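You operate a simulated robot arm through the tools that you are given. There is no shell and no other tool. Be economical: measure what you need, move in short steps, check, and stop when the job is done.

You are at the controls of a simulated two-armed robot. One attempt, no reset.

## Task
On the plywood bench, fold the cloth in half.

Only the result counts: the job must be done as asked and must still hold three seconds after the hand-in. Knocking over, shifting, dropping, spilling or breaking anything else fails it. Flat cloth is picked up by pressing the open fingertips on it (5 to 10 N) and closing them slowly along it; thin cloth reads only 2 to 8 mm in the jaws.

## Robot
Two 7-joint arms with two-finger parallel grippers on one trunk, on a base that drives. Base frame: it is fixed to the floor where the robot stands at the start and does not move with it; the origin is under the middle of the robot, x ahead of it, y to its left, z up. Readings come in mm, degrees, newtons and seconds.
The left shoulder is at the start at [60, 189, 1103], the right one opposite. Places, roughly: plywood bench [500, 500, 800]. Payload 3.43 kg a hand.
Tool frame (each hand has its own): the origin (TCP) lies between the finger pads and is the grasp point; the fingertips stand 30 mm ahead of it; z points along the fingers, y is the line along which they close. The gripper opens to 94 mm. The fingers are 28 mm wide and 10 mm thick; the gripper's body (50 by 96 mm) begins 55 mm behind the TCP.
Orientation is told as [roll, pitch, yaw] about the base's x, y, z axes, in that order, counted from this pose: with the fingers straight down and closing along the base's y, the tool's x points along the base's -x, its y along +y and its z along -z.

## Interface
- The arms move only by the tool drive_tool. It takes "left_plan", "right_plan" or both (then of equal length, played together; a hand with none holds still); each is a list of rows, each an object (a shift or turn left out is 0, a gripper value left out holds the last) with "slide": the shift along the base's x, y, z in units of 40 mm (1.0 is 40 mm), a list of three; "rot": the turn, a rotation vector about the base's x, y, z in units of 5 degrees (1.0 is 5 degrees), a list of three; "claw": the closure in counts, from 0 (fully open) to 255 (shut). In form: [{"slide": [dx, dy, dz], "rot": [rx, ry, rz], "claw": claw}, ...]. A call has 1 to 12 rows; each row shifts and turns the commanded pose from where the row before left it. A call with a number of a shift or a turn outside -1 to 1 is refused whole. Each row takes 0.2 s and may step no farther than 50 mm and 8.6 degrees from the row before; otherwise, or with a gripper value out of range, the whole call is refused. A pose out of reach is approached as far as the arm can. The call stops where the force on the tool passes 40 N (or 10 N more than at its start, if that is more) or the arm is blocked; 0.2 s more then pass. The fingers move at their own pace (about 153 mm/s each) and stop on an object; they squeeze with about 40 N. The grip force told is the motor's: it shows also when the fingers shut on nothing. Time passes only in rows, and 0.2 s behind the last, so rows that do not move let the fingers close. The reply holds the time, the measured pose of the TCP, the force on the tool along the base axes, the opening and the grip force, in the units named above and with some noise, with the torque about the TCP (base axes, N m) and any sound that the robot's microphone picked up, and new pictures: "show" is both (left out), scene, wrist or none (wrist: the cameras of the hands that moved).
- Cameras (640 x 400 px; columns grow to the right, rows downward): "scene" is now at [-8.8, -16.5, 1636.6]; the picture's right is [-0.17, -0.98, 0.00], its down [-0.89, 0.16, -0.43] and it looks along [0.42, -0.07, -0.91] (base axes); focal length 249 px, centre (320, 200). "left" rides on the left gripper at [76, -14, -103] in its tool frame; the picture's right is [0.18, 0.98, 0.00], its down [-0.75, 0.14, -0.64] and it looks along [-0.63, 0.12, 0.77] (tool axes); focal length 243 px, centre (320, 200). "right" rides on the right gripper at [76, 14, -103] in its tool frame; the picture's right is [-0.18, 0.98, 0.00], its down [-0.75, -0.14, -0.64] and it looks along [-0.63, -0.12, 0.77] (tool axes); focal length 243 px, centre (320, 200). There is no depth. A picture from a camera that has moved, and an enlarged one, comes with that camera's place and axes in the base frame and with its lens. The place of the scene camera against the robot may be out by one fixed shift of up to 18 mm in any direction.
- move_column(by): slides the trunk up (or, below 0, down) by that many mm; the arms and the scene camera ride with it, the base frame stays. It gives what a move gives, with no picture.
- drive_base(legs): drives the robot by 1 to 6 legs, each [ahead, left, turn to the left] in mm, mm and degrees, along the robot's own axes; the way and the turn of a leg run together, so that a leg with both is an arc; at most 1500 mm and 180 degrees a leg. The arms and the cameras ride along, it lands a little off, and it stops where it bumps. It gives what a move gives, and a new picture of the scene camera.
- aim_head(pan, tilt): turns the head with the scene camera to pan (to the left, within 86 degrees either way) and tilt (down, from -29 to 69), counted from straight ahead of the robot. It gives what a move gives, and a new picture of the scene camera.
- close_up(camera, box): a new picture of the part [left, top, right, bottom] of that camera's present view, enlarged. No time passes.
- sign_off(): hands the job in; it is judged then, once.

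Go step by step. Nothing tells you exact positions but the pictures and the camera data: compare them with the known pose of the tool, close in by small moves and look again before you grip or let go. The budget is 120 turns and 260 pictures, counting those below and the enlarged ones. Unless the task says otherwise, let go and move clear before handing in, and close with one line.

The tools are called by a JSON object that holds its "api" and its "payload". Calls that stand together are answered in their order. drive_tool: Moves the arms, as the interface text tells. Its arguments: {"type":"object","properties":{"left_plan":{"type":"array","items":{"type":"object","properties":{"slide":{"type":"array","items":{"type":"number"}},"rot":{"type":"array","items":{"type":"number"}},"claw":{"type":"number"}}}},"right_plan":{"type":"array","items":{"type":"object","properties":{"slide":{"type":"array","items":{"type":"number"}},"rot":{"type":"array","items":{"type":"number"}},"claw":{"type":"number"}}}},"show":{"type":"string","enum":["both","scene","wrist","none"]}},"required":[]} The other tools are called the same way: move_column (by) slides the trunk up or down; drive_base (legs) drives the base; aim_head (pan, tilt) turns the head that bears the scene camera; close_up (camera, box) takes an enlarged picture of a part of a camera's view; sign_off () hands the job in.

At the start:

```text
time: 0.0
left_position: [452.7, 150.9, 952.0]
left_tool_rot: [0.1, 0.1, 0.1]
left_ft_force: [-0.8, 0.4, 0.6]
left_moment: [0.04, 0.03, -0.01]
left_opening: 93.9
left_gripper_force: 0.1
right_position: [343.8, -231.0, 976.0]
right_tool_rot: [-0.1, 0.0, 0.0]
right_ft_force: [0.6, -0.2, 0.0]
right_moment: [0.0, -0.01, 0.01]
right_opening: 93.9
right_gripper_force: 0.0
trunk travel left (down, up): [-775.0, 215.0]
robot x, y, heading: [-1.2, -0.0, 0.1]
head pan, tilt: [-10.1, 64.8]
```

scene: 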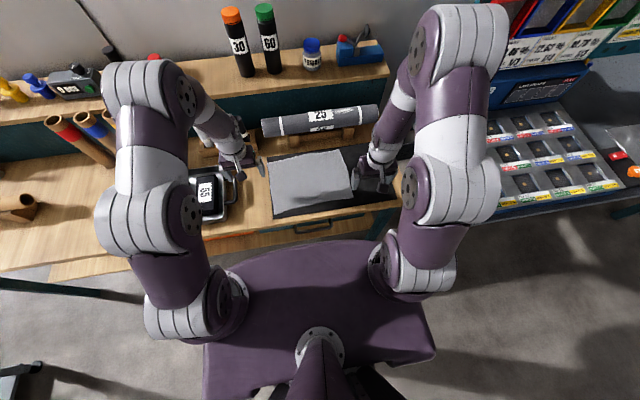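
right: 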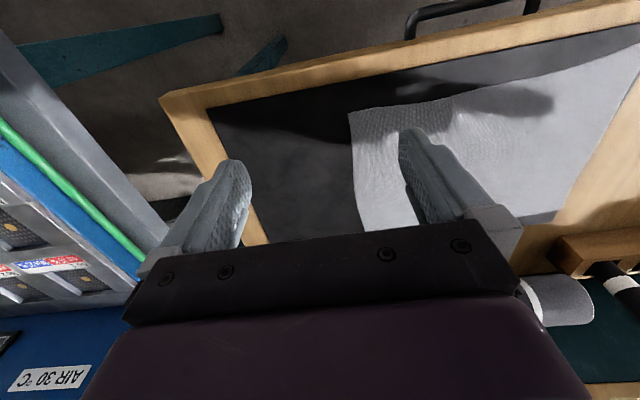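
left: 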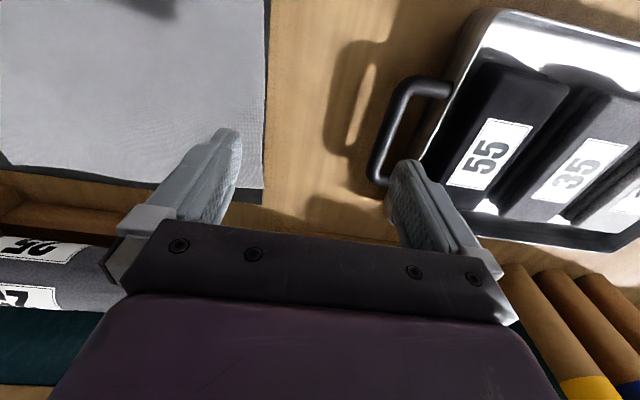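

The cloth is a grey square on a dark mat in front of the robot, between the hands. I'll enlarge it to measure its corners.

{"api": "close_up", "payload": {"camera": "scene", "box": [230, 120, 410, 232]}}

```text
3.56 times, centred on (320, 176) of scene
camera zoom: at [-8.8, -16.5, 1636.6], right [-0.17, -0.98, 0.0], down [-0.89, 0.16, -0.43], along [0.42, -0.07, -0.91], focal length 886 px, centre (320, 285)
```

zoom: 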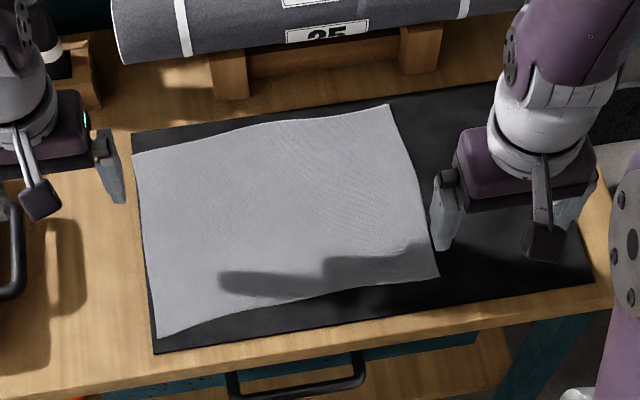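

The cloth is about 309 mm (y) by 235 mm (x), with near corners around [367, 95] and [387, -213] and far corners around [602, 101] and [622, -207]. I plan to pinch both near corners and carry them onto the far edge, so first I move above the near corners and look.

{"api": "drive_tool", "payload": {"left_plan": [{"slide": [-0.47, -0.51, -0.57], "claw": 165}, {"slide": [-0.47, -0.51, -0.57]}, {"slide": [-0.47, -0.51, -0.57]}, {"slide": [-0.47, -0.51, -0.57]}, {}], "right_plan": [{"slide": [0.33, 0.27, -0.72], "claw": 165}, {"slide": [0.33, 0.27, -0.72]}, {"slide": [0.33, 0.27, -0.72]}, {"slide": [0.33, 0.27, -0.72]}, {}]}}

```text
time: 1.2
left_position: [377.2, 70.7, 859.3]
left_tool_rot: [0.0, 0.0, 0.0]
left_ft_force: [-0.4, 0.2, -0.8]
left_moment: [-0.01, -0.01, -0.01]
left_opening: 33.2
left_gripper_force: 0.0
right_position: [394.4, -187.9, 860.3]
right_tool_rot: [-0.1, 0.0, 0.0]
right_ft_force: [-0.1, 0.3, -0.3]
right_moment: [-0.01, -0.03, 0.0]
right_opening: 33.1
right_gripper_force: 0.1
trunk travel left (down, up): [-775.0, 215.0]
robot x, y, heading: [-1.4, 2.4, 0.0]
head pan, tilt: [-10.1, 64.8]
camera scene: at [-9.7, -15.8, 1636.6], right [-0.17, -0.98, 0.0], down [-0.89, 0.16, -0.43], along [0.42, -0.07, -0.9], focal length 249 px, centre (320, 200)
camera right: at [318.2, -173.5, 962.5], right [0.18, 0.98, 0.0], down [0.75, -0.14, 0.64], along [0.63, -0.12, -0.77], focal length 243 px, centre (320, 200)
camera left: at [300.5, 54.8, 961.4], right [-0.18, 0.98, 0.0], down [0.75, 0.14, 0.64], along [0.63, 0.12, -0.77], focal length 243 px, centre (320, 200)
```

scene: 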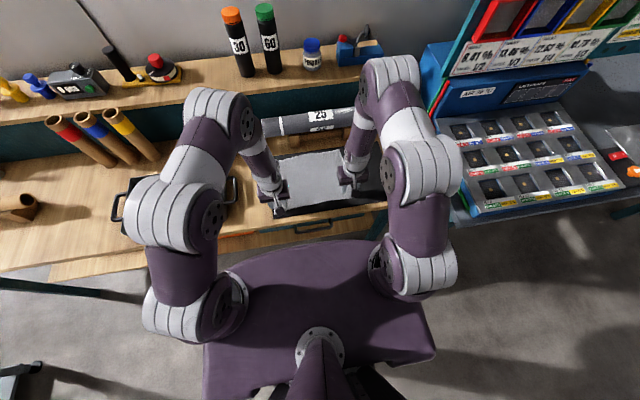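
right: 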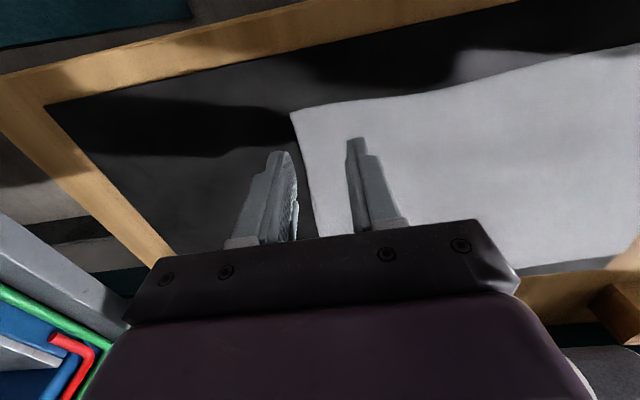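
left: 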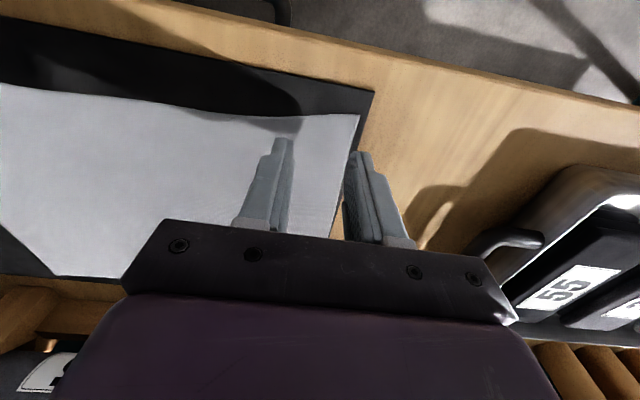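

The wrist views put the corners at about D [371, 102] and C [389, -212], agreeing with the scene camera. I'll descend to just above the cloth at the pinch points, about 27 mm in from each corner and straddling the near edge.

{"api": "drive_tool", "payload": {"left_plan": [{"slide": [0.17, 0.11, -0.8]}, {"slide": [0, 0, -0.8]}, {}], "right_plan": [{"slide": [0.09, 0.07, -0.82]}, {"slide": [0, 0, -0.81]}, {}], "show": "wrist"}}

```text
time: 1.6
left_position: [380.5, 73.0, 834.6]
left_tool_rot: [0.1, 0.1, -0.2]
left_ft_force: [-11.6, -2.8, 26.2]
left_moment: [-0.35, 0.42, -0.05]
left_opening: 33.2
left_gripper_force: 0.0
right_position: [393.4, -184.9, 834.3]
right_tool_rot: [0.1, 0.2, -0.1]
right_ft_force: [-8.9, 0.4, 21.8]
right_moment: [0.04, 0.31, 0.04]
right_opening: 32.9
right_gripper_force: 0.0
trunk travel left (down, up): [-775.0, 215.0]
robot x, y, heading: [1.4, 2.5, -0.1]
head pan, tilt: [-10.1, 64.8]
stopped in row 2 (left hand): the force on the tool passed its limit (the readings are from after the stop); the commanded pose is now the measured one
camera right: at [317.8, -171.1, 936.5], right [0.18, 0.98, 0.0], down [0.75, -0.14, 0.64], along [0.63, -0.12, -0.77], focal length 243 px, centre (320, 200)
camera left: at [303.8, 57.9, 936.3], right [-0.18, 0.98, 0.0], down [0.76, 0.14, 0.64], along [0.63, 0.12, -0.77], focal length 243 px, centre (320, 200)
```

right: 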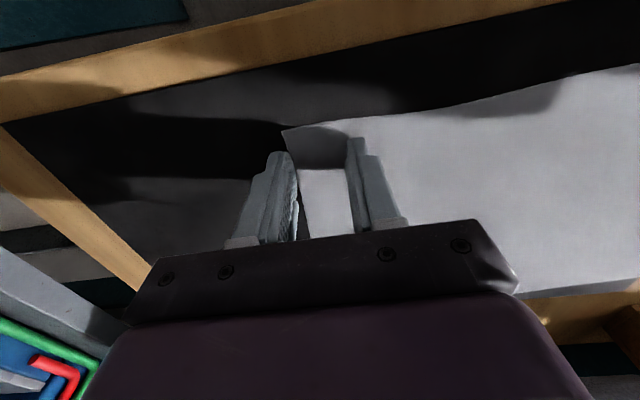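
left: 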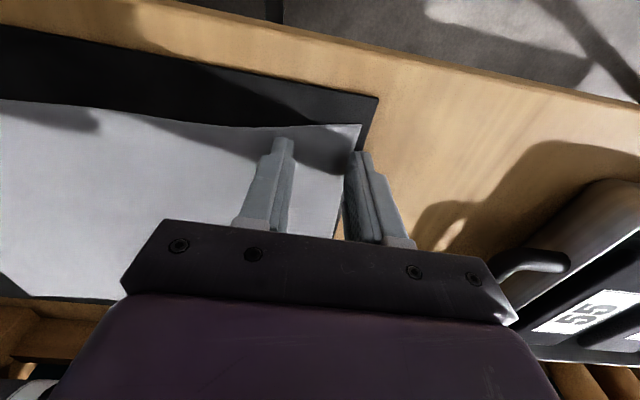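

Contact came early at TCP z ≈ 834, so the bench top is near z ≈ 803. Recomputing on that plane gives D [354, 91] and C [372, -203], with far corners around A [575, 95] and B [594, -197]. I'll lift slightly and shift to the corrected pinch points.

{"api": "drive_tool", "payload": {"left_plan": [{"slide": [0, 0, 0.35]}, {"slide": [-0.29, -0.2, 0]}, {}], "right_plan": [{"slide": [0, 0, 0.35]}, {"slide": [-0.31, 0.2, 0]}, {}]}}

{"api": "close_up", "payload": {"camera": "left", "box": [220, 80, 420, 205]}}

{"api": "close_up", "payload": {"camera": "right", "box": [220, 80, 420, 205]}}

```text
time: 2.4
left_position: [373.5, 65.6, 844.7]
left_tool_rot: [0.2, 0.2, -0.1]
left_ft_force: [0.1, -0.2, -0.4]
left_moment: [-0.03, 0.02, -0.03]
left_opening: 33.1
left_gripper_force: 0.1
right_position: [386.5, -176.6, 844.3]
right_tool_rot: [0.0, 0.2, 0.0]
right_ft_force: [0.6, -0.1, -0.2]
right_moment: [-0.02, 0.0, 0.0]
right_opening: 33.3
right_gripper_force: 0.0
trunk travel left (down, up): [-775.0, 215.0]
robot x, y, heading: [4.2, 1.6, 0.0]
head pan, tilt: [-10.1, 64.8]
camera scene: at [-6.7, -16.5, 1636.5], right [-0.17, -0.98, 0.0], down [-0.89, 0.16, -0.42], along [0.42, -0.07, -0.91], focal length 249 px, centre (320, 200)
camera right: at [310.7, -163.6, 947.4], right [0.18, 0.98, 0.0], down [0.76, -0.14, 0.64], along [0.63, -0.12, -0.77], focal length 243 px, centre (320, 200)
camera left: at [297.0, 50.3, 947.0], right [-0.18, 0.98, 0.0], down [0.76, 0.14, 0.64], along [0.63, 0.12, -0.77], focal length 243 px, centre (320, 200)
```

scene: 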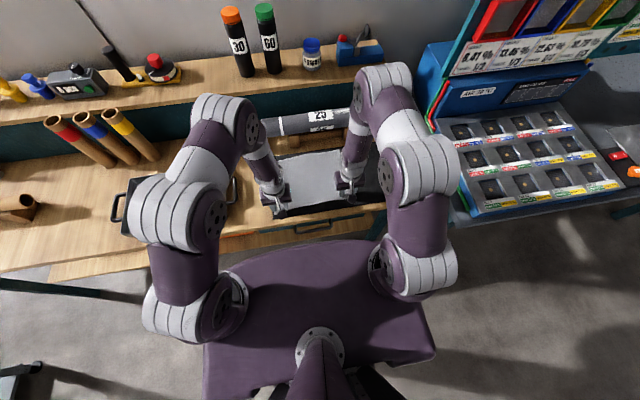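
right: 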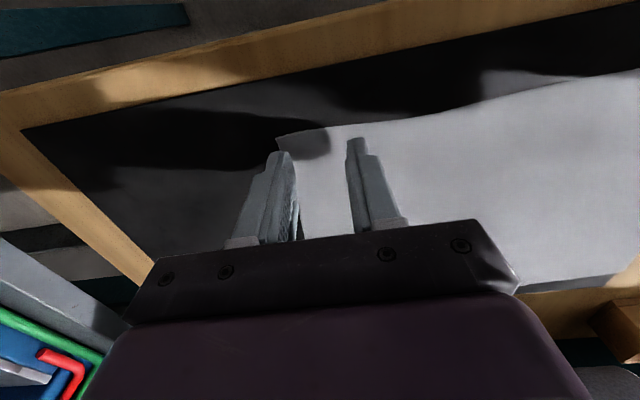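
left: 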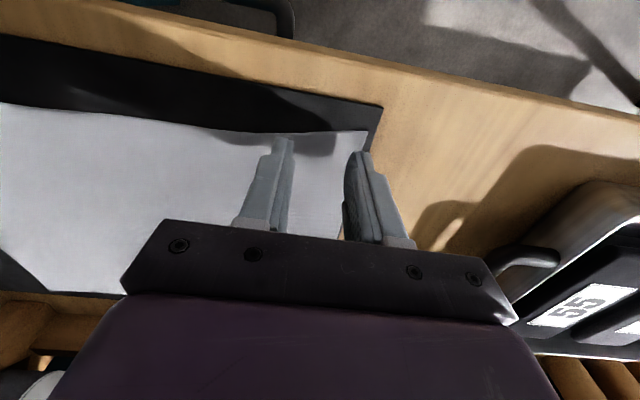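

```text
3.20 times, centred on (320, 142) of left
camera zoom: at [297.0, 50.3, 947.0], right [-0.18, 0.98, 0.0], down [0.76, 0.14, 0.64], along [0.63, 0.12, -0.77], focal length 776 px, centre (320, 384)
```

zoom: 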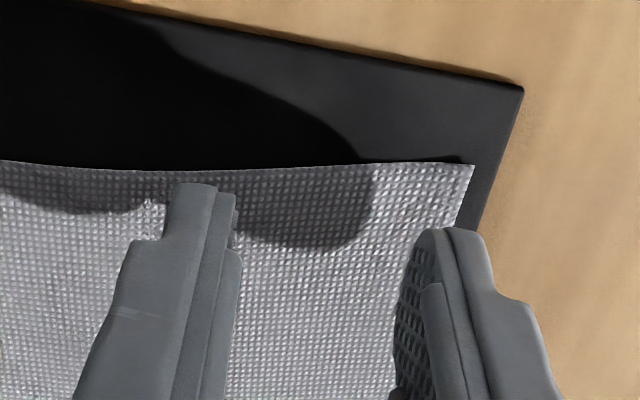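

```text
3.20 times, centred on (320, 142) of right
camera zoom: at [310.7, -163.6, 947.4], right [0.18, 0.98, 0.0], down [0.76, -0.14, 0.64], along [0.63, -0.12, -0.77], focal length 776 px, centre (320, 384)
```

zoom: 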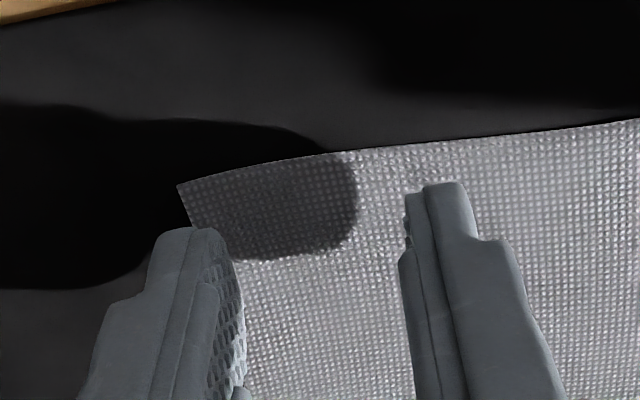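

The grasp points look right; both tips are about 10 mm above the cloth. I'll nudge back about 5 mm toward the edge and step down gently until I feel 5–10 N.

{"api": "drive_tool", "payload": {"left_plan": [{"slide": [-0.11, 0, -0.1]}, {"slide": [0, 0, -0.05]}, {}, {}], "right_plan": [{"slide": [-0.15, 0, -0.1]}, {"slide": [0, 0, -0.05]}, {}, {}], "show": "none"}}

```text
time: 3.4
left_position: [367.6, 66.0, 838.5]
left_tool_rot: [0.0, 0.2, -0.1]
left_ft_force: [-0.1, -0.4, -0.4]
left_moment: [-0.01, -0.03, 0.01]
left_opening: 33.2
left_gripper_force: 0.1
right_position: [378.9, -176.6, 839.7]
right_tool_rot: [0.0, 0.2, 0.0]
right_ft_force: [0.1, -0.9, -0.1]
right_moment: [-0.02, 0.0, 0.0]
right_opening: 33.3
right_gripper_force: 0.0
trunk travel left (down, up): [-775.0, 215.0]
robot x, y, heading: [-0.3, -0.9, -0.2]
head pan, tilt: [-10.1, 64.8]
```

{"api": "drive_tool", "payload": {"left_plan": [{"slide": [0, 0, -0.05]}, {"slide": [0, 0, -0.03]}, {}, {}], "right_plan": [{"slide": [0, 0, -0.05]}, {"slide": [0, 0, -0.04]}, {}, {}], "show": "none"}}

```text
time: 4.4
left_position: [366.8, 65.6, 837.0]
left_tool_rot: [0.1, 0.3, -0.1]
left_ft_force: [-0.4, -0.7, 0.6]
left_moment: [0.03, 0.01, -0.01]
left_opening: 33.1
left_gripper_force: 0.0
right_position: [378.7, -177.2, 836.0]
right_tool_rot: [0.0, 0.2, 0.0]
right_ft_force: [0.3, 0.3, -0.3]
right_moment: [-0.02, -0.02, 0.0]
right_opening: 33.0
right_gripper_force: 0.0
trunk travel left (down, up): [-775.0, 215.0]
robot x, y, heading: [1.7, -0.6, 0.2]
head pan, tilt: [-10.1, 64.8]
```

No contact yet, so I keep stepping down.

{"api": "drive_tool", "payload": {"left_plan": [{"slide": [0, 0, -0.04]}, {"slide": [0, 0, -0.04]}, {}, {}], "right_plan": [{"slide": [0, 0, -0.04]}, {"slide": [0, 0, -0.04]}, {}, {}], "show": "none"}}

```text
time: 5.4
left_position: [367.7, 65.9, 834.3]
left_tool_rot: [0.0, 0.0, -0.1]
left_ft_force: [3.9, 3.8, 16.4]
left_moment: [0.14, -0.11, -0.01]
left_opening: 33.1
left_gripper_force: 0.0
right_position: [379.7, -177.9, 834.3]
right_tool_rot: [0.1, -0.1, 0.0]
right_ft_force: [2.6, -8.8, 18.0]
right_moment: [-0.36, -0.15, -0.03]
right_opening: 33.2
right_gripper_force: 0.2
trunk travel left (down, up): [-775.0, 215.0]
robot x, y, heading: [1.0, -0.8, -0.1]
head pan, tilt: [-10.1, 64.8]
```

The contact force is 16–18 N, so I back off about 1 mm to get into the 5–10 N band.

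{"api": "drive_tool", "payload": {"left_plan": [{"slide": [0, 0, 0.02]}, {}, {}], "right_plan": [{"slide": [0, 0, 0.025]}, {}, {}], "show": "none"}}

```text
time: 6.2
left_position: [367.2, 65.6, 835.2]
left_tool_rot: [0.1, 0.1, 0.0]
left_ft_force: [4.0, 4.0, 11.1]
left_moment: [0.09, -0.17, 0.02]
left_opening: 33.1
left_gripper_force: 0.1
right_position: [379.1, -176.9, 834.2]
right_tool_rot: [0.0, 0.1, 0.1]
right_ft_force: [5.5, -7.8, 15.5]
right_moment: [-0.31, -0.19, 0.04]
right_opening: 33.5
right_gripper_force: 0.1
trunk travel left (down, up): [-775.0, 215.0]
robot x, y, heading: [0.8, -2.9, 0.0]
head pan, tilt: [-10.1, 64.8]
```

{"api": "drive_tool", "payload": {"left_plan": [{"slide": [0, 0, 0.015]}, {}, {}], "right_plan": [{"slide": [0, 0, 0.03]}, {}, {}], "show": "none"}}

```text
time: 7.0
left_position: [366.3, 65.9, 835.0]
left_tool_rot: [0.1, 0.2, -0.2]
left_ft_force: [1.9, 0.6, 2.0]
left_moment: [0.03, -0.08, -0.02]
left_opening: 33.2
left_gripper_force: 0.1
right_position: [378.7, -176.2, 835.2]
right_tool_rot: [-0.1, 0.2, 0.0]
right_ft_force: [0.7, 0.7, 1.2]
right_moment: [-0.03, -0.01, 0.0]
right_opening: 33.3
right_gripper_force: 0.2
trunk travel left (down, up): [-775.0, 215.0]
robot x, y, heading: [-2.1, 0.4, -0.3]
head pan, tilt: [-10.1, 64.8]
```

{"api": "drive_tool", "payload": {"left_plan": [{"slide": [0, 0, -0.017]}, {}, {}], "right_plan": [{"slide": [0, 0, -0.018]}, {}, {}], "show": "none"}}

```text
time: 7.8
left_position: [368.0, 65.6, 834.5]
left_tool_rot: [0.0, 0.0, 0.0]
left_ft_force: [1.9, 0.5, 8.7]
left_moment: [0.03, -0.07, 0.01]
left_opening: 33.0
left_gripper_force: 0.0
right_position: [379.1, -177.1, 834.1]
right_tool_rot: [0.0, 0.2, 0.0]
right_ft_force: [1.0, 1.1, 6.0]
right_moment: [-0.02, -0.04, 0.02]
right_opening: 33.1
right_gripper_force: 0.3
trunk travel left (down, up): [-775.0, 215.0]
robot x, y, heading: [-1.8, -0.8, 0.2]
head pan, tilt: [-10.1, 64.8]
```

Both hands now press at 6–9 N, so I close slowly.

{"api": "drive_tool", "payload": {"left_plan": [{"claw": 174}, {"claw": 183}, {"claw": 192}, {"claw": 201}, {"claw": 210}, {"claw": 218}, {"claw": 226}, {"claw": 234}, {"claw": 242}, {"claw": 250}, {"claw": 255}, {}], "right_plan": [{"claw": 174}, {"claw": 183}, {"claw": 192}, {"claw": 201}, {"claw": 210}, {"claw": 218}, {"claw": 226}, {"claw": 234}, {"claw": 242}, {"claw": 250}, {"claw": 255}, {}], "show": "wrist"}}

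{"api": "close_up", "payload": {"camera": "left", "box": [220, 80, 420, 205]}}

{"api": "close_up", "payload": {"camera": "right", "box": [220, 80, 420, 205]}}

```text
time: 10.4
left_position: [367.1, 64.9, 834.9]
left_tool_rot: [0.1, 0.1, -0.1]
left_ft_force: [0.8, -16.9, 4.0]
left_moment: [-0.53, -0.05, -0.12]
left_opening: 1.7
left_gripper_force: 36.8
right_position: [377.9, -177.4, 834.7]
right_tool_rot: [0.0, 0.1, 0.0]
right_ft_force: [-0.8, 18.8, 7.8]
right_moment: [0.55, -0.03, 0.16]
right_opening: 1.3
right_gripper_force: 36.5
trunk travel left (down, up): [-775.0, 215.0]
robot x, y, heading: [1.4, 2.3, -0.2]
head pan, tilt: [-10.1, 64.8]
camera right: at [302.9, -162.7, 936.7], right [0.18, 0.98, 0.0], down [0.75, -0.14, 0.64], along [0.63, -0.12, -0.77], focal length 243 px, centre (320, 200)
camera left: at [291.5, 49.9, 936.5], right [-0.18, 0.98, 0.0], down [0.75, 0.14, 0.64], along [0.63, 0.12, -0.77], focal length 243 px, centre (320, 200)
```

right: 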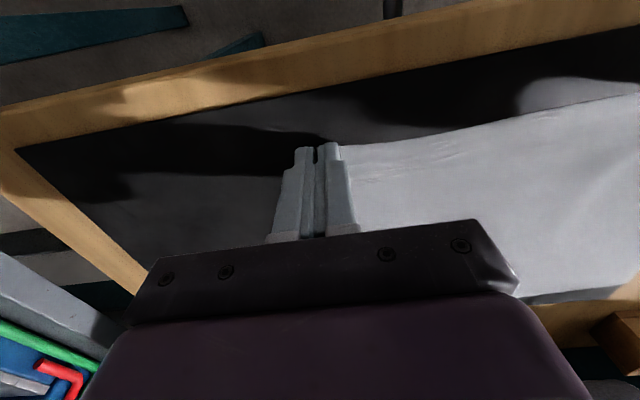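
left: 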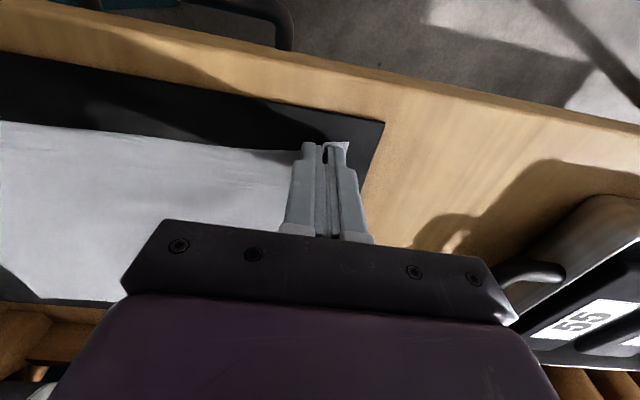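

```text
3.20 times, centred on (320, 142) of left
camera zoom: at [291.5, 49.9, 936.5], right [-0.18, 0.98, 0.0], down [0.75, 0.14, 0.64], along [0.63, 0.12, -0.77], focal length 776 px, centre (320, 384)
```

zoom: 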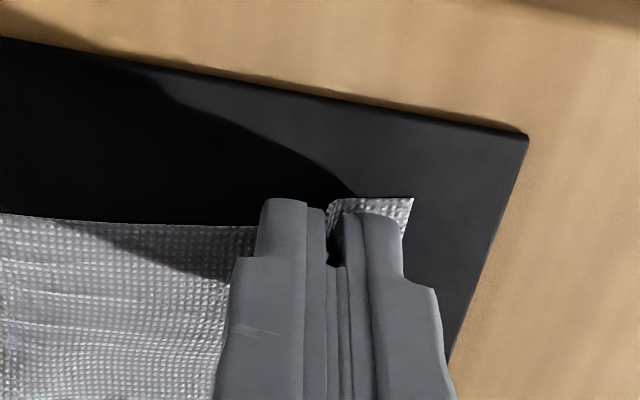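

```text
3.20 times, centred on (320, 142) of right
camera zoom: at [302.9, -162.7, 936.7], right [0.18, 0.98, 0.0], down [0.75, -0.14, 0.64], along [0.63, -0.12, -0.77], focal length 776 px, centre (320, 384)
```

zoom: 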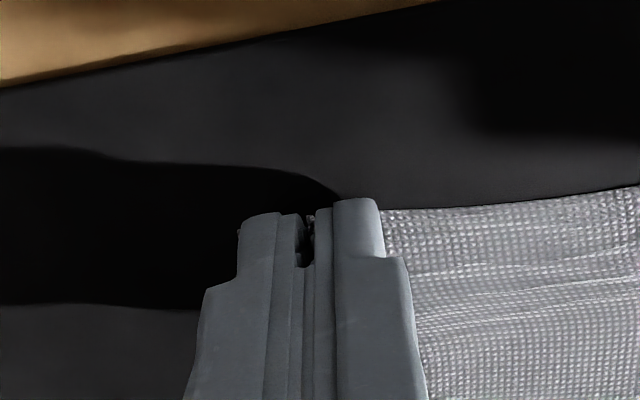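

Both hands feel the cloth pulling inward at about 17 N, so both have hold of it. I'll relax that tension by bringing the hands a little together, then lift a few centimetres and check.

{"api": "drive_tool", "payload": {"left_plan": [{"slide": [0, -0.08, 0.1]}, {"slide": [0, -0.05, 0.3]}, {"slide": [0.1, 0, 0.4]}, {}], "right_plan": [{"slide": [0, 0.08, 0.1]}, {"slide": [0, 0.05, 0.3]}, {"slide": [0.1, 0, 0.4]}, {}]}}

{"api": "close_up", "payload": {"camera": "scene", "box": [230, 120, 410, 232]}}

```text
time: 11.4
left_position: [371.1, 59.6, 867.1]
left_tool_rot: [0.1, 0.2, -0.2]
left_ft_force: [-0.7, -2.3, 0.1]
left_moment: [-0.02, -0.03, 0.0]
left_opening: 1.7
left_gripper_force: 36.2
right_position: [385.1, -172.3, 866.2]
right_tool_rot: [0.0, 0.3, 0.0]
right_ft_force: [0.7, 2.5, 0.4]
right_moment: [0.06, 0.03, 0.02]
right_opening: 1.7
right_gripper_force: 36.2
trunk travel left (down, up): [-775.0, 215.0]
robot x, y, heading: [1.2, -2.7, 0.2]
head pan, tilt: [-10.1, 64.8]
camera scene: at [-8.3, -16.6, 1636.6], right [-0.17, -0.98, 0.0], down [-0.89, 0.16, -0.43], along [0.42, -0.07, -0.91], focal length 249 px, centre (320, 200)
camera right: at [308.4, -158.1, 968.4], right [0.18, 0.98, 0.0], down [0.76, -0.14, 0.64], along [0.63, -0.12, -0.77], focal length 243 px, centre (320, 200)
camera left: at [296.0, 44.7, 969.0], right [-0.18, 0.98, 0.0], down [0.76, 0.14, 0.64], along [0.63, 0.12, -0.77], focal length 243 px, centre (320, 200)
```

scene: 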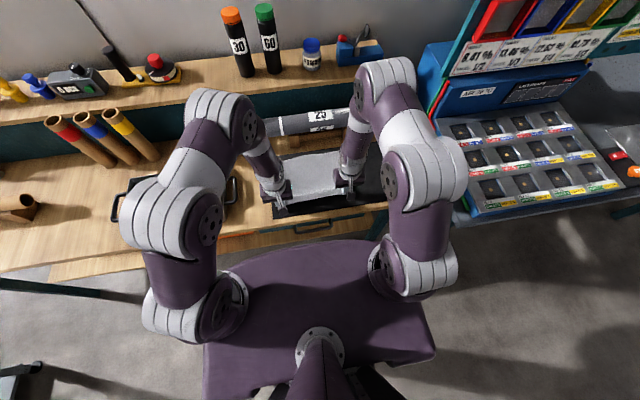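
right: 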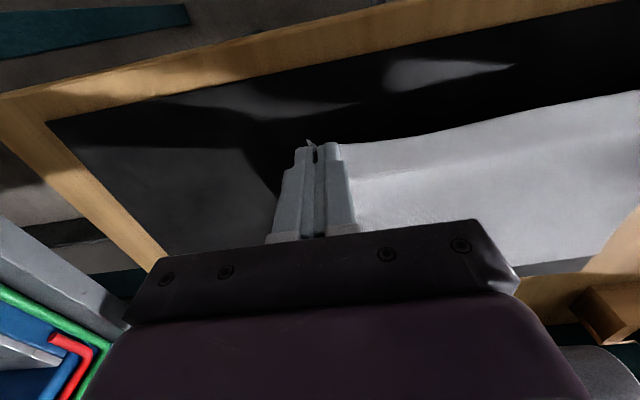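
left: 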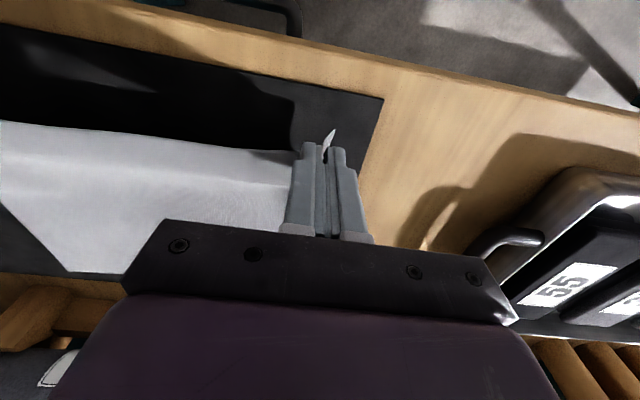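

```text
3.56 times, centred on (320, 176) of scene
camera zoom: at [-8.3, -16.6, 1636.6], right [-0.17, -0.98, 0.0], down [-0.89, 0.16, -0.43], along [0.42, -0.07, -0.91], focal length 886 px, centre (320, 285)
```

zoom: 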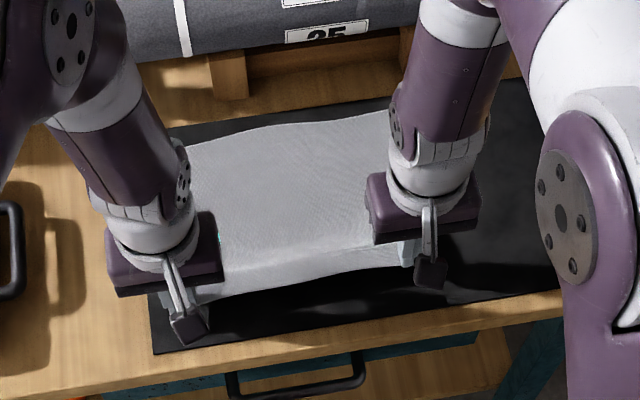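

Both corners are lifted with the cloth between them. I'll carry them along an arc over the fold line toward the far edge.

{"api": "drive_tool", "payload": {"left_plan": [{"slide": [0.16, 0, 0.3]}, {"slide": [0.16, 0, 0.3]}, {"slide": [0.28, 0, 0.28]}, {"slide": [0.29, 0, 0.27]}, {"slide": [0.41, 0, 0.15]}, {"slide": [0.41, 0, 0.15]}, {"slide": [0.46, 0, 0.04]}, {"slide": [0.46, 0, 0.04]}, {"slide": [0.41, 0, -0.11]}, {"slide": [0.41, 0, -0.11]}, {"slide": [0.35, 0, -0.22]}, {"slide": [0.35, 0, -0.23]}], "right_plan": [{"slide": [0.16, 0, 0.3]}, {"slide": [0.16, 0, 0.3]}, {"slide": [0.28, 0, 0.28]}, {"slide": [0.29, 0, 0.27]}, {"slide": [0.41, 0, 0.15]}, {"slide": [0.41, 0, 0.15]}, {"slide": [0.46, 0, 0.04]}, {"slide": [0.46, 0, 0.04]}, {"slide": [0.41, 0, -0.11]}, {"slide": [0.41, 0, -0.11]}, {"slide": [0.35, 0, -0.22]}, {"slide": [0.35, 0, -0.23]}]}}

{"api": "close_up", "payload": {"camera": "scene", "box": [230, 100, 410, 212]}}

```text
time: 14.0
left_position: [538.9, 61.8, 899.0]
left_tool_rot: [0.1, 0.2, -0.1]
left_ft_force: [0.3, -3.9, 0.0]
left_moment: [-0.11, 0.0, -0.05]
left_opening: 1.9
left_gripper_force: 36.2
right_position: [550.0, -173.4, 897.7]
right_tool_rot: [-0.1, 0.0, 0.0]
right_ft_force: [0.1, 3.8, -0.1]
right_moment: [0.14, 0.03, 0.02]
right_opening: 1.7
right_gripper_force: 36.3
trunk travel left (down, up): [-775.0, 215.0]
robot x, y, heading: [3.4, -0.2, 0.2]
head pan, tilt: [-10.1, 64.8]
camera scene: at [-6.9, -16.5, 1636.6], right [-0.17, -0.98, 0.0], down [-0.89, 0.16, -0.42], along [0.42, -0.07, -0.91], focal length 249 px, centre (320, 200)
camera right: at [474.5, -159.0, 1001.3], right [0.18, 0.98, 0.0], down [0.76, -0.14, 0.64], along [0.63, -0.12, -0.77], focal length 243 px, centre (320, 200)
camera left: at [462.6, 45.4, 1002.2], right [-0.18, 0.98, 0.0], down [0.76, 0.14, 0.64], along [0.63, 0.12, -0.77], focal length 243 px, centre (320, 200)
```

scene: 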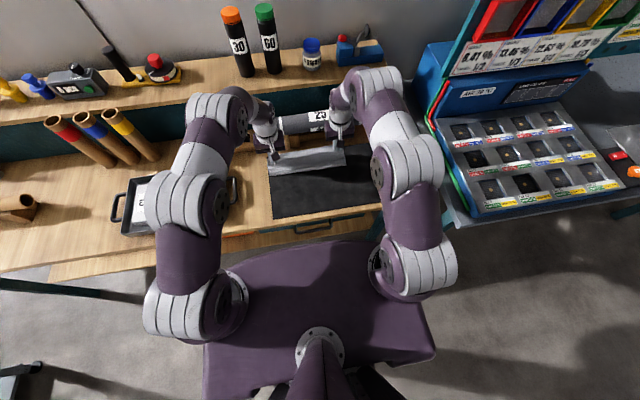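
right: 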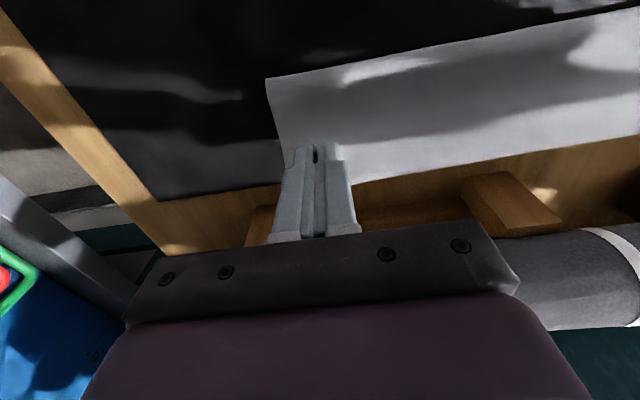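
left: 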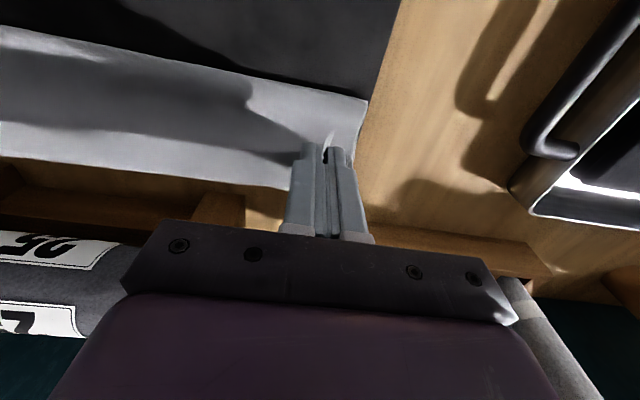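

```text
3.56 times, centred on (320, 156) of scene
camera zoom: at [-6.9, -16.5, 1636.6], right [-0.17, -0.98, 0.0], down [-0.89, 0.16, -0.42], along [0.42, -0.07, -0.91], focal length 886 px, centre (320, 356)
```

zoom: 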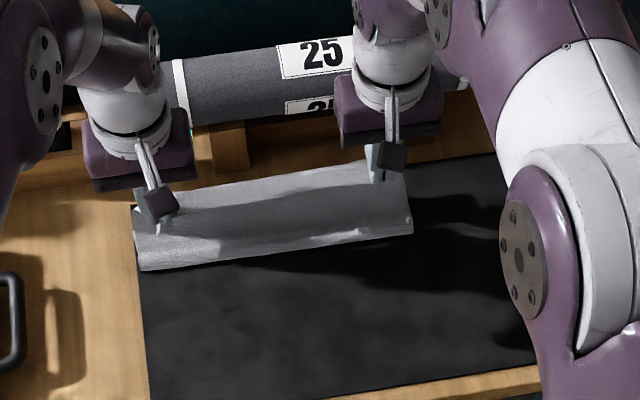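

The lying half has slid forward about 35 mm, with the far edge now near x ≈ 618, close to the rack, so I won't finish here. I'll unfold along the same path, drag the cloth back to its place, and redo the fold with a lower, slower arc.

{"api": "drive_tool", "payload": {"left_plan": [{"slide": [-0.46, 0, 0.1]}, {"slide": [-0.46, 0, 0.1]}, {"slide": [-0.46, 0, 0]}, {"slide": [-0.46, 0, 0]}, {"slide": [-0.46, 0, -0.2]}, {"slide": [-0.46, 0, -0.25]}, {"slide": [-0.46, 0, -0.3]}, {"slide": [-0.46, 0, -0.3]}, {"slide": [-0.46, 0, -0.3]}, {"slide": [-0.46, 0, -0.2]}, {}], "right_plan": [{"slide": [-0.46, 0, 0.1]}, {"slide": [-0.46, 0, 0.1]}, {"slide": [-0.46, 0, 0]}, {"slide": [-0.46, 0, 0]}, {"slide": [-0.46, 0, -0.2]}, {"slide": [-0.46, 0, -0.25]}, {"slide": [-0.46, 0, -0.3]}, {"slide": [-0.46, 0, -0.3]}, {"slide": [-0.46, 0, -0.3]}, {"slide": [-0.46, 0, -0.2]}, {}]}}

{"api": "close_up", "payload": {"camera": "scene", "box": [230, 120, 410, 232]}}

```text
time: 16.4
left_position: [353.4, 61.3, 846.0]
left_tool_rot: [0.1, 0.2, -0.2]
left_ft_force: [0.6, -1.4, 0.0]
left_moment: [-0.03, 0.0, 0.02]
left_opening: 1.7
left_gripper_force: 36.5
right_position: [363.8, -171.6, 846.4]
right_tool_rot: [0.0, 0.2, 0.0]
right_ft_force: [0.2, 1.6, 0.7]
right_moment: [0.04, 0.0, 0.02]
right_opening: 1.8
right_gripper_force: 36.5
trunk travel left (down, up): [-775.0, 215.0]
robot x, y, heading: [-0.7, 0.2, 0.1]
head pan, tilt: [-10.1, 64.8]
camera scene: at [-8.2, -16.4, 1636.6], right [-0.17, -0.98, 0.0], down [-0.89, 0.16, -0.42], along [0.42, -0.07, -0.91], focal length 249 px, centre (320, 200)
camera right: at [288.5, -157.7, 949.3], right [0.18, 0.98, 0.0], down [0.76, -0.14, 0.64], along [0.63, -0.12, -0.77], focal length 243 px, centre (320, 200)
camera left: at [277.9, 45.1, 948.1], right [-0.18, 0.98, 0.0], down [0.76, 0.14, 0.64], along [0.63, 0.12, -0.77], focal length 243 px, centre (320, 200)
```

scene: 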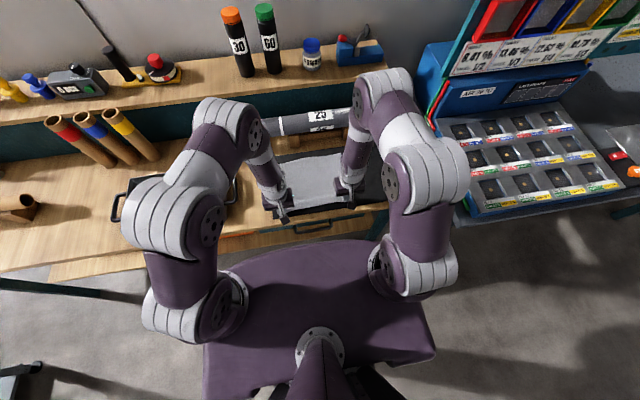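
right: 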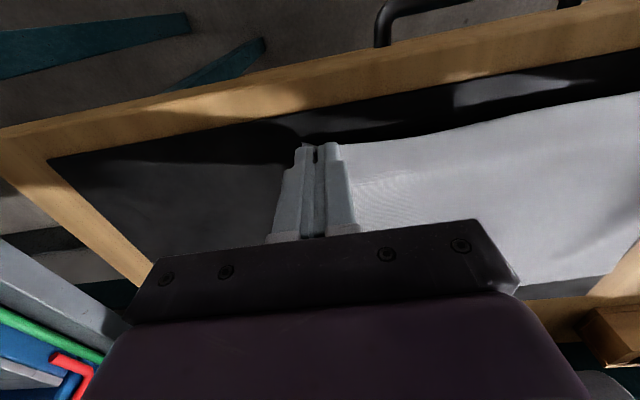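
left: 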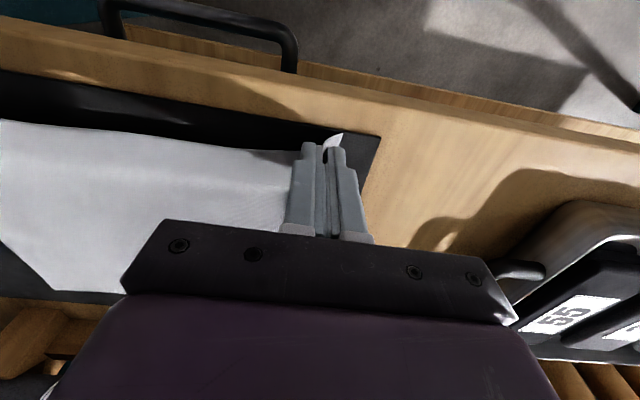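

```text
3.56 times, centred on (320, 176) of scene
camera zoom: at [-8.2, -16.4, 1636.6], right [-0.17, -0.98, 0.0], down [-0.89, 0.16, -0.42], along [0.42, -0.07, -0.91], focal length 886 px, centre (320, 285)
```

zoom: 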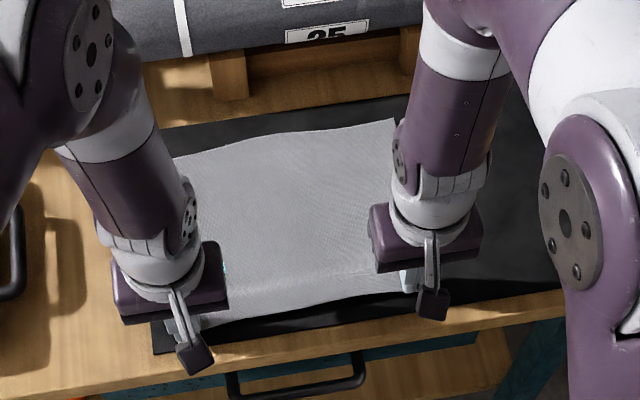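

The cloth is flat again, with the far edge around x ≈ 563–575. I'll refold with a lower, slower arc and check halfway.

{"api": "drive_tool", "payload": {"left_plan": [{"slide": [0.125, 0, 0.175]}, {"slide": [0.125, 0, 0.175]}, {"slide": [0.175, 0, 0.19]}, {"slide": [0.175, 0, 0.19]}, {"slide": [0.25, 0, 0.14]}, {"slide": [0.25, 0, 0.14]}, {"slide": [0.29, 0, 0.1]}, {"slide": [0.29, 0, 0.1]}, {"slide": [0.26, 0, 0.04]}, {"slide": [0.26, 0, 0.04]}, {"slide": [0.26, 0, 0.01]}, {"slide": [0.26, 0, 0.01]}], "right_plan": [{"slide": [0.125, 0, 0.175]}, {"slide": [0.125, 0, 0.175]}, {"slide": [0.175, 0, 0.19]}, {"slide": [0.175, 0, 0.19]}, {"slide": [0.25, 0, 0.14]}, {"slide": [0.25, 0, 0.14]}, {"slide": [0.29, 0, 0.1]}, {"slide": [0.29, 0, 0.1]}, {"slide": [0.26, 0, 0.04]}, {"slide": [0.26, 0, 0.04]}, {"slide": [0.26, 0, 0.01]}, {"slide": [0.26, 0, 0.01]}]}}

{"api": "close_up", "payload": {"camera": "scene", "box": [230, 120, 410, 232]}}

```text
time: 19.0
left_position: [462.1, 59.4, 898.5]
left_tool_rot: [0.1, 0.1, 0.0]
left_ft_force: [0.2, -0.9, -0.7]
left_moment: [0.03, 0.0, -0.02]
left_opening: 1.2
left_gripper_force: 36.3
right_position: [473.8, -172.4, 899.8]
right_tool_rot: [0.1, 0.1, 0.0]
right_ft_force: [-0.5, 1.4, 0.5]
right_moment: [0.01, 0.01, 0.02]
right_opening: 1.6
right_gripper_force: 36.2
trunk travel left (down, up): [-775.0, 215.0]
robot x, y, heading: [-3.2, 1.0, -0.1]
head pan, tilt: [-10.1, 64.8]
camera scene: at [-7.9, -16.6, 1636.6], right [-0.17, -0.98, 0.0], down [-0.89, 0.16, -0.42], along [0.42, -0.07, -0.91], focal length 249 px, centre (320, 200)
camera right: at [397.9, -158.3, 1001.8], right [0.18, 0.98, 0.0], down [0.76, -0.14, 0.64], along [0.63, -0.12, -0.77], focal length 243 px, centre (320, 200)
camera left: at [386.8, 43.8, 1001.0], right [-0.18, 0.98, 0.0], down [0.76, 0.14, 0.64], along [0.63, 0.12, -0.77], focal length 243 px, centre (320, 200)
```

scene: 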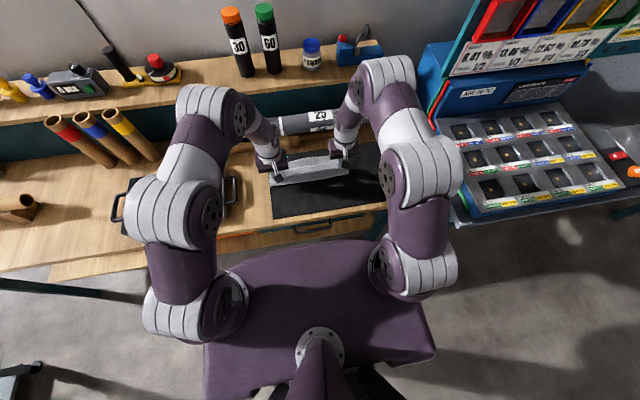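
right: 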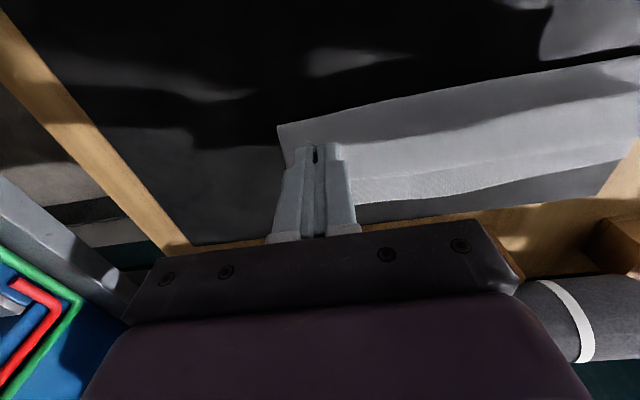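
left: 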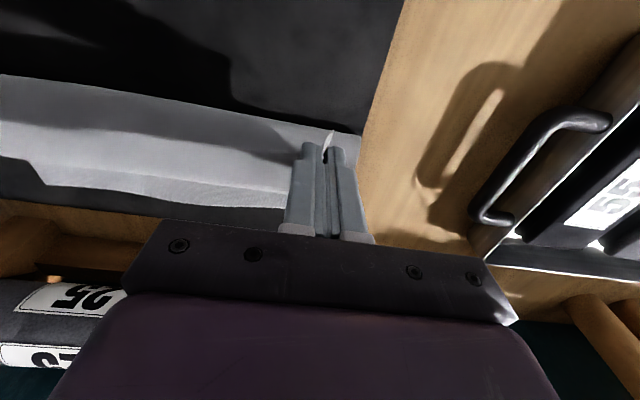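

```text
3.56 times, centred on (320, 176) of scene
camera zoom: at [-7.9, -16.6, 1636.6], right [-0.17, -0.98, 0.0], down [-0.89, 0.16, -0.42], along [0.42, -0.07, -0.91], focal length 886 px, centre (320, 285)
```

zoom: 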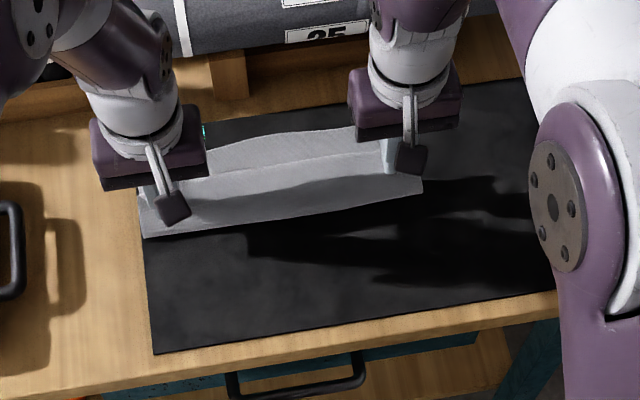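

The far edge has stayed put this time (about x ≈ 568 left, 578 right) and the fold line is near 470. I continue slowly forward and down, then check again.

{"api": "drive_tool", "payload": {"left_plan": [{"slide": [0.26, 0, -0.025]}, {"slide": [0.26, 0, -0.025]}, {"slide": [0.26, 0, -0.06]}, {"slide": [0.26, 0, -0.06]}, {"slide": [0.25, 0, -0.12]}, {"slide": [0.25, 0, -0.12]}, {"slide": [0.2, 0, -0.16]}, {"slide": [0.2, 0, -0.16]}, {}], "right_plan": [{"slide": [0.26, 0, -0.025]}, {"slide": [0.26, 0, -0.025]}, {"slide": [0.26, 0, -0.06]}, {"slide": [0.26, 0, -0.06]}, {"slide": [0.25, 0, -0.12]}, {"slide": [0.25, 0, -0.12]}, {"slide": [0.2, 0, -0.16]}, {"slide": [0.2, 0, -0.16]}, {}], "show": "wrist"}}

{"api": "close_up", "payload": {"camera": "scene", "box": [230, 120, 410, 232]}}

```text
time: 21.0
left_position: [538.2, 59.6, 868.7]
left_tool_rot: [0.1, 0.2, 0.0]
left_ft_force: [0.3, -1.7, -0.3]
left_moment: [-0.03, -0.04, 0.0]
left_opening: 1.8
left_gripper_force: 36.5
right_position: [552.9, -172.6, 870.0]
right_tool_rot: [0.0, 0.2, 0.1]
right_ft_force: [-0.5, 2.1, 1.1]
right_moment: [0.04, 0.01, -0.02]
right_opening: 1.4
right_gripper_force: 36.6
trunk travel left (down, up): [-775.0, 215.0]
robot x, y, heading: [0.5, 3.4, -0.1]
head pan, tilt: [-10.1, 64.8]
camera right: at [476.9, -158.1, 971.8], right [0.18, 0.98, 0.0], down [0.76, -0.14, 0.64], along [0.63, -0.12, -0.77], focal length 243 px, centre (320, 200)
camera left: at [463.5, 44.4, 971.4], right [-0.18, 0.98, 0.0], down [0.76, 0.14, 0.64], along [0.63, 0.12, -0.77], focal length 243 px, centre (320, 200)
```

right: 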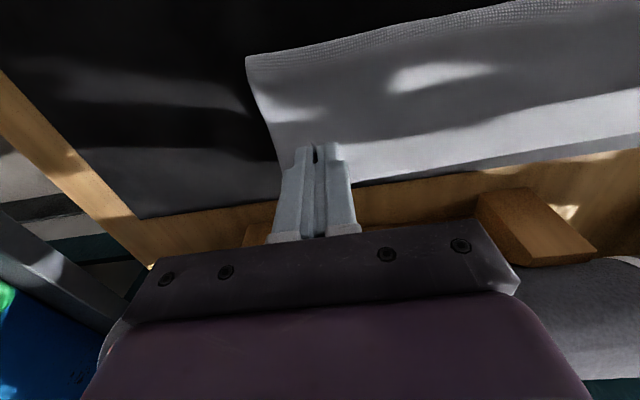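
left: 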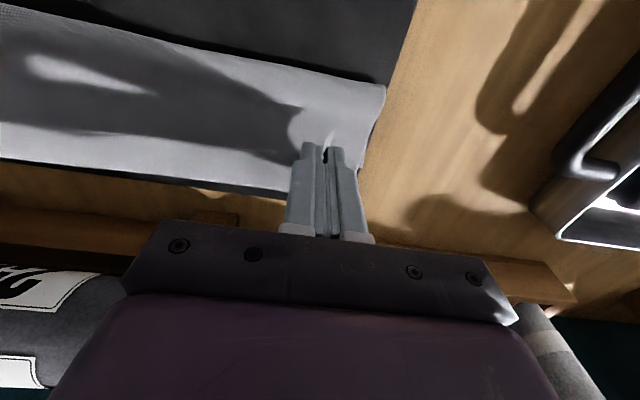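

```text
3.56 times, centred on (320, 176) of scene
camera zoom: at [-9.1, -16.5, 1636.6], right [-0.17, -0.98, 0.0], down [-0.89, 0.16, -0.43], along [0.42, -0.07, -0.9], focal length 886 px, centre (320, 285)
```

zoom: 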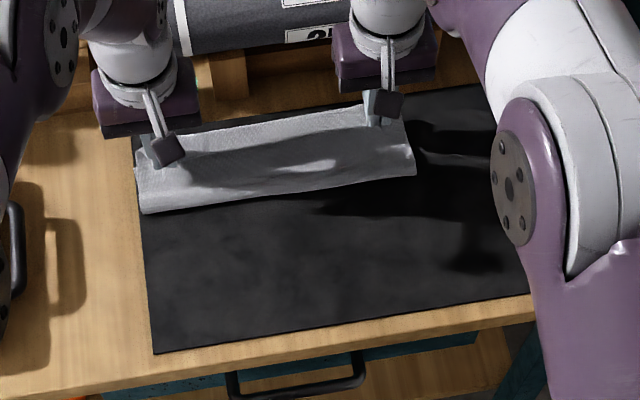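

I need to see the far edges of both layers more closely.

{"api": "close_up", "payload": {"camera": "right", "box": [320, 90, 640, 290]}}

{"api": "close_up", "payload": {"camera": "left", "box": [0, 90, 320, 290]}}

```text
2.00 times, centred on (480, 190) of right
camera zoom: at [476.9, -158.1, 971.8], right [0.18, 0.98, 0.0], down [0.76, -0.14, 0.64], along [0.63, -0.12, -0.77], focal length 485 px, centre (0, 220)
```

zoom: 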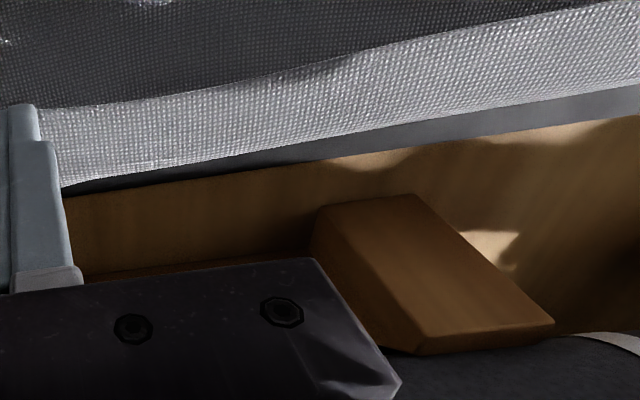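

```text
2.00 times, centred on (160, 190) of left
camera zoom: at [463.5, 44.4, 971.4], right [-0.18, 0.98, 0.0], down [0.76, 0.14, 0.64], along [0.63, 0.12, -0.77], focal length 485 px, centre (640, 220)
```

zoom: 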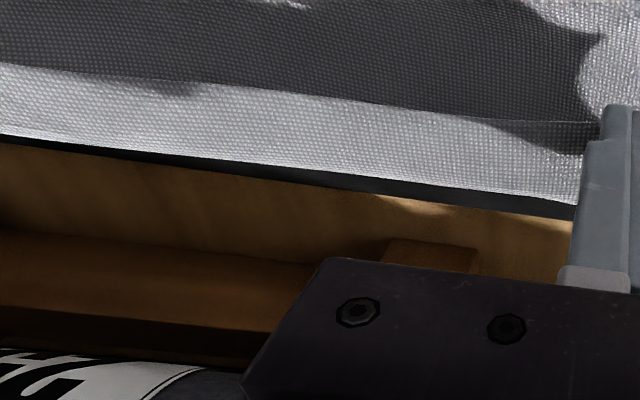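

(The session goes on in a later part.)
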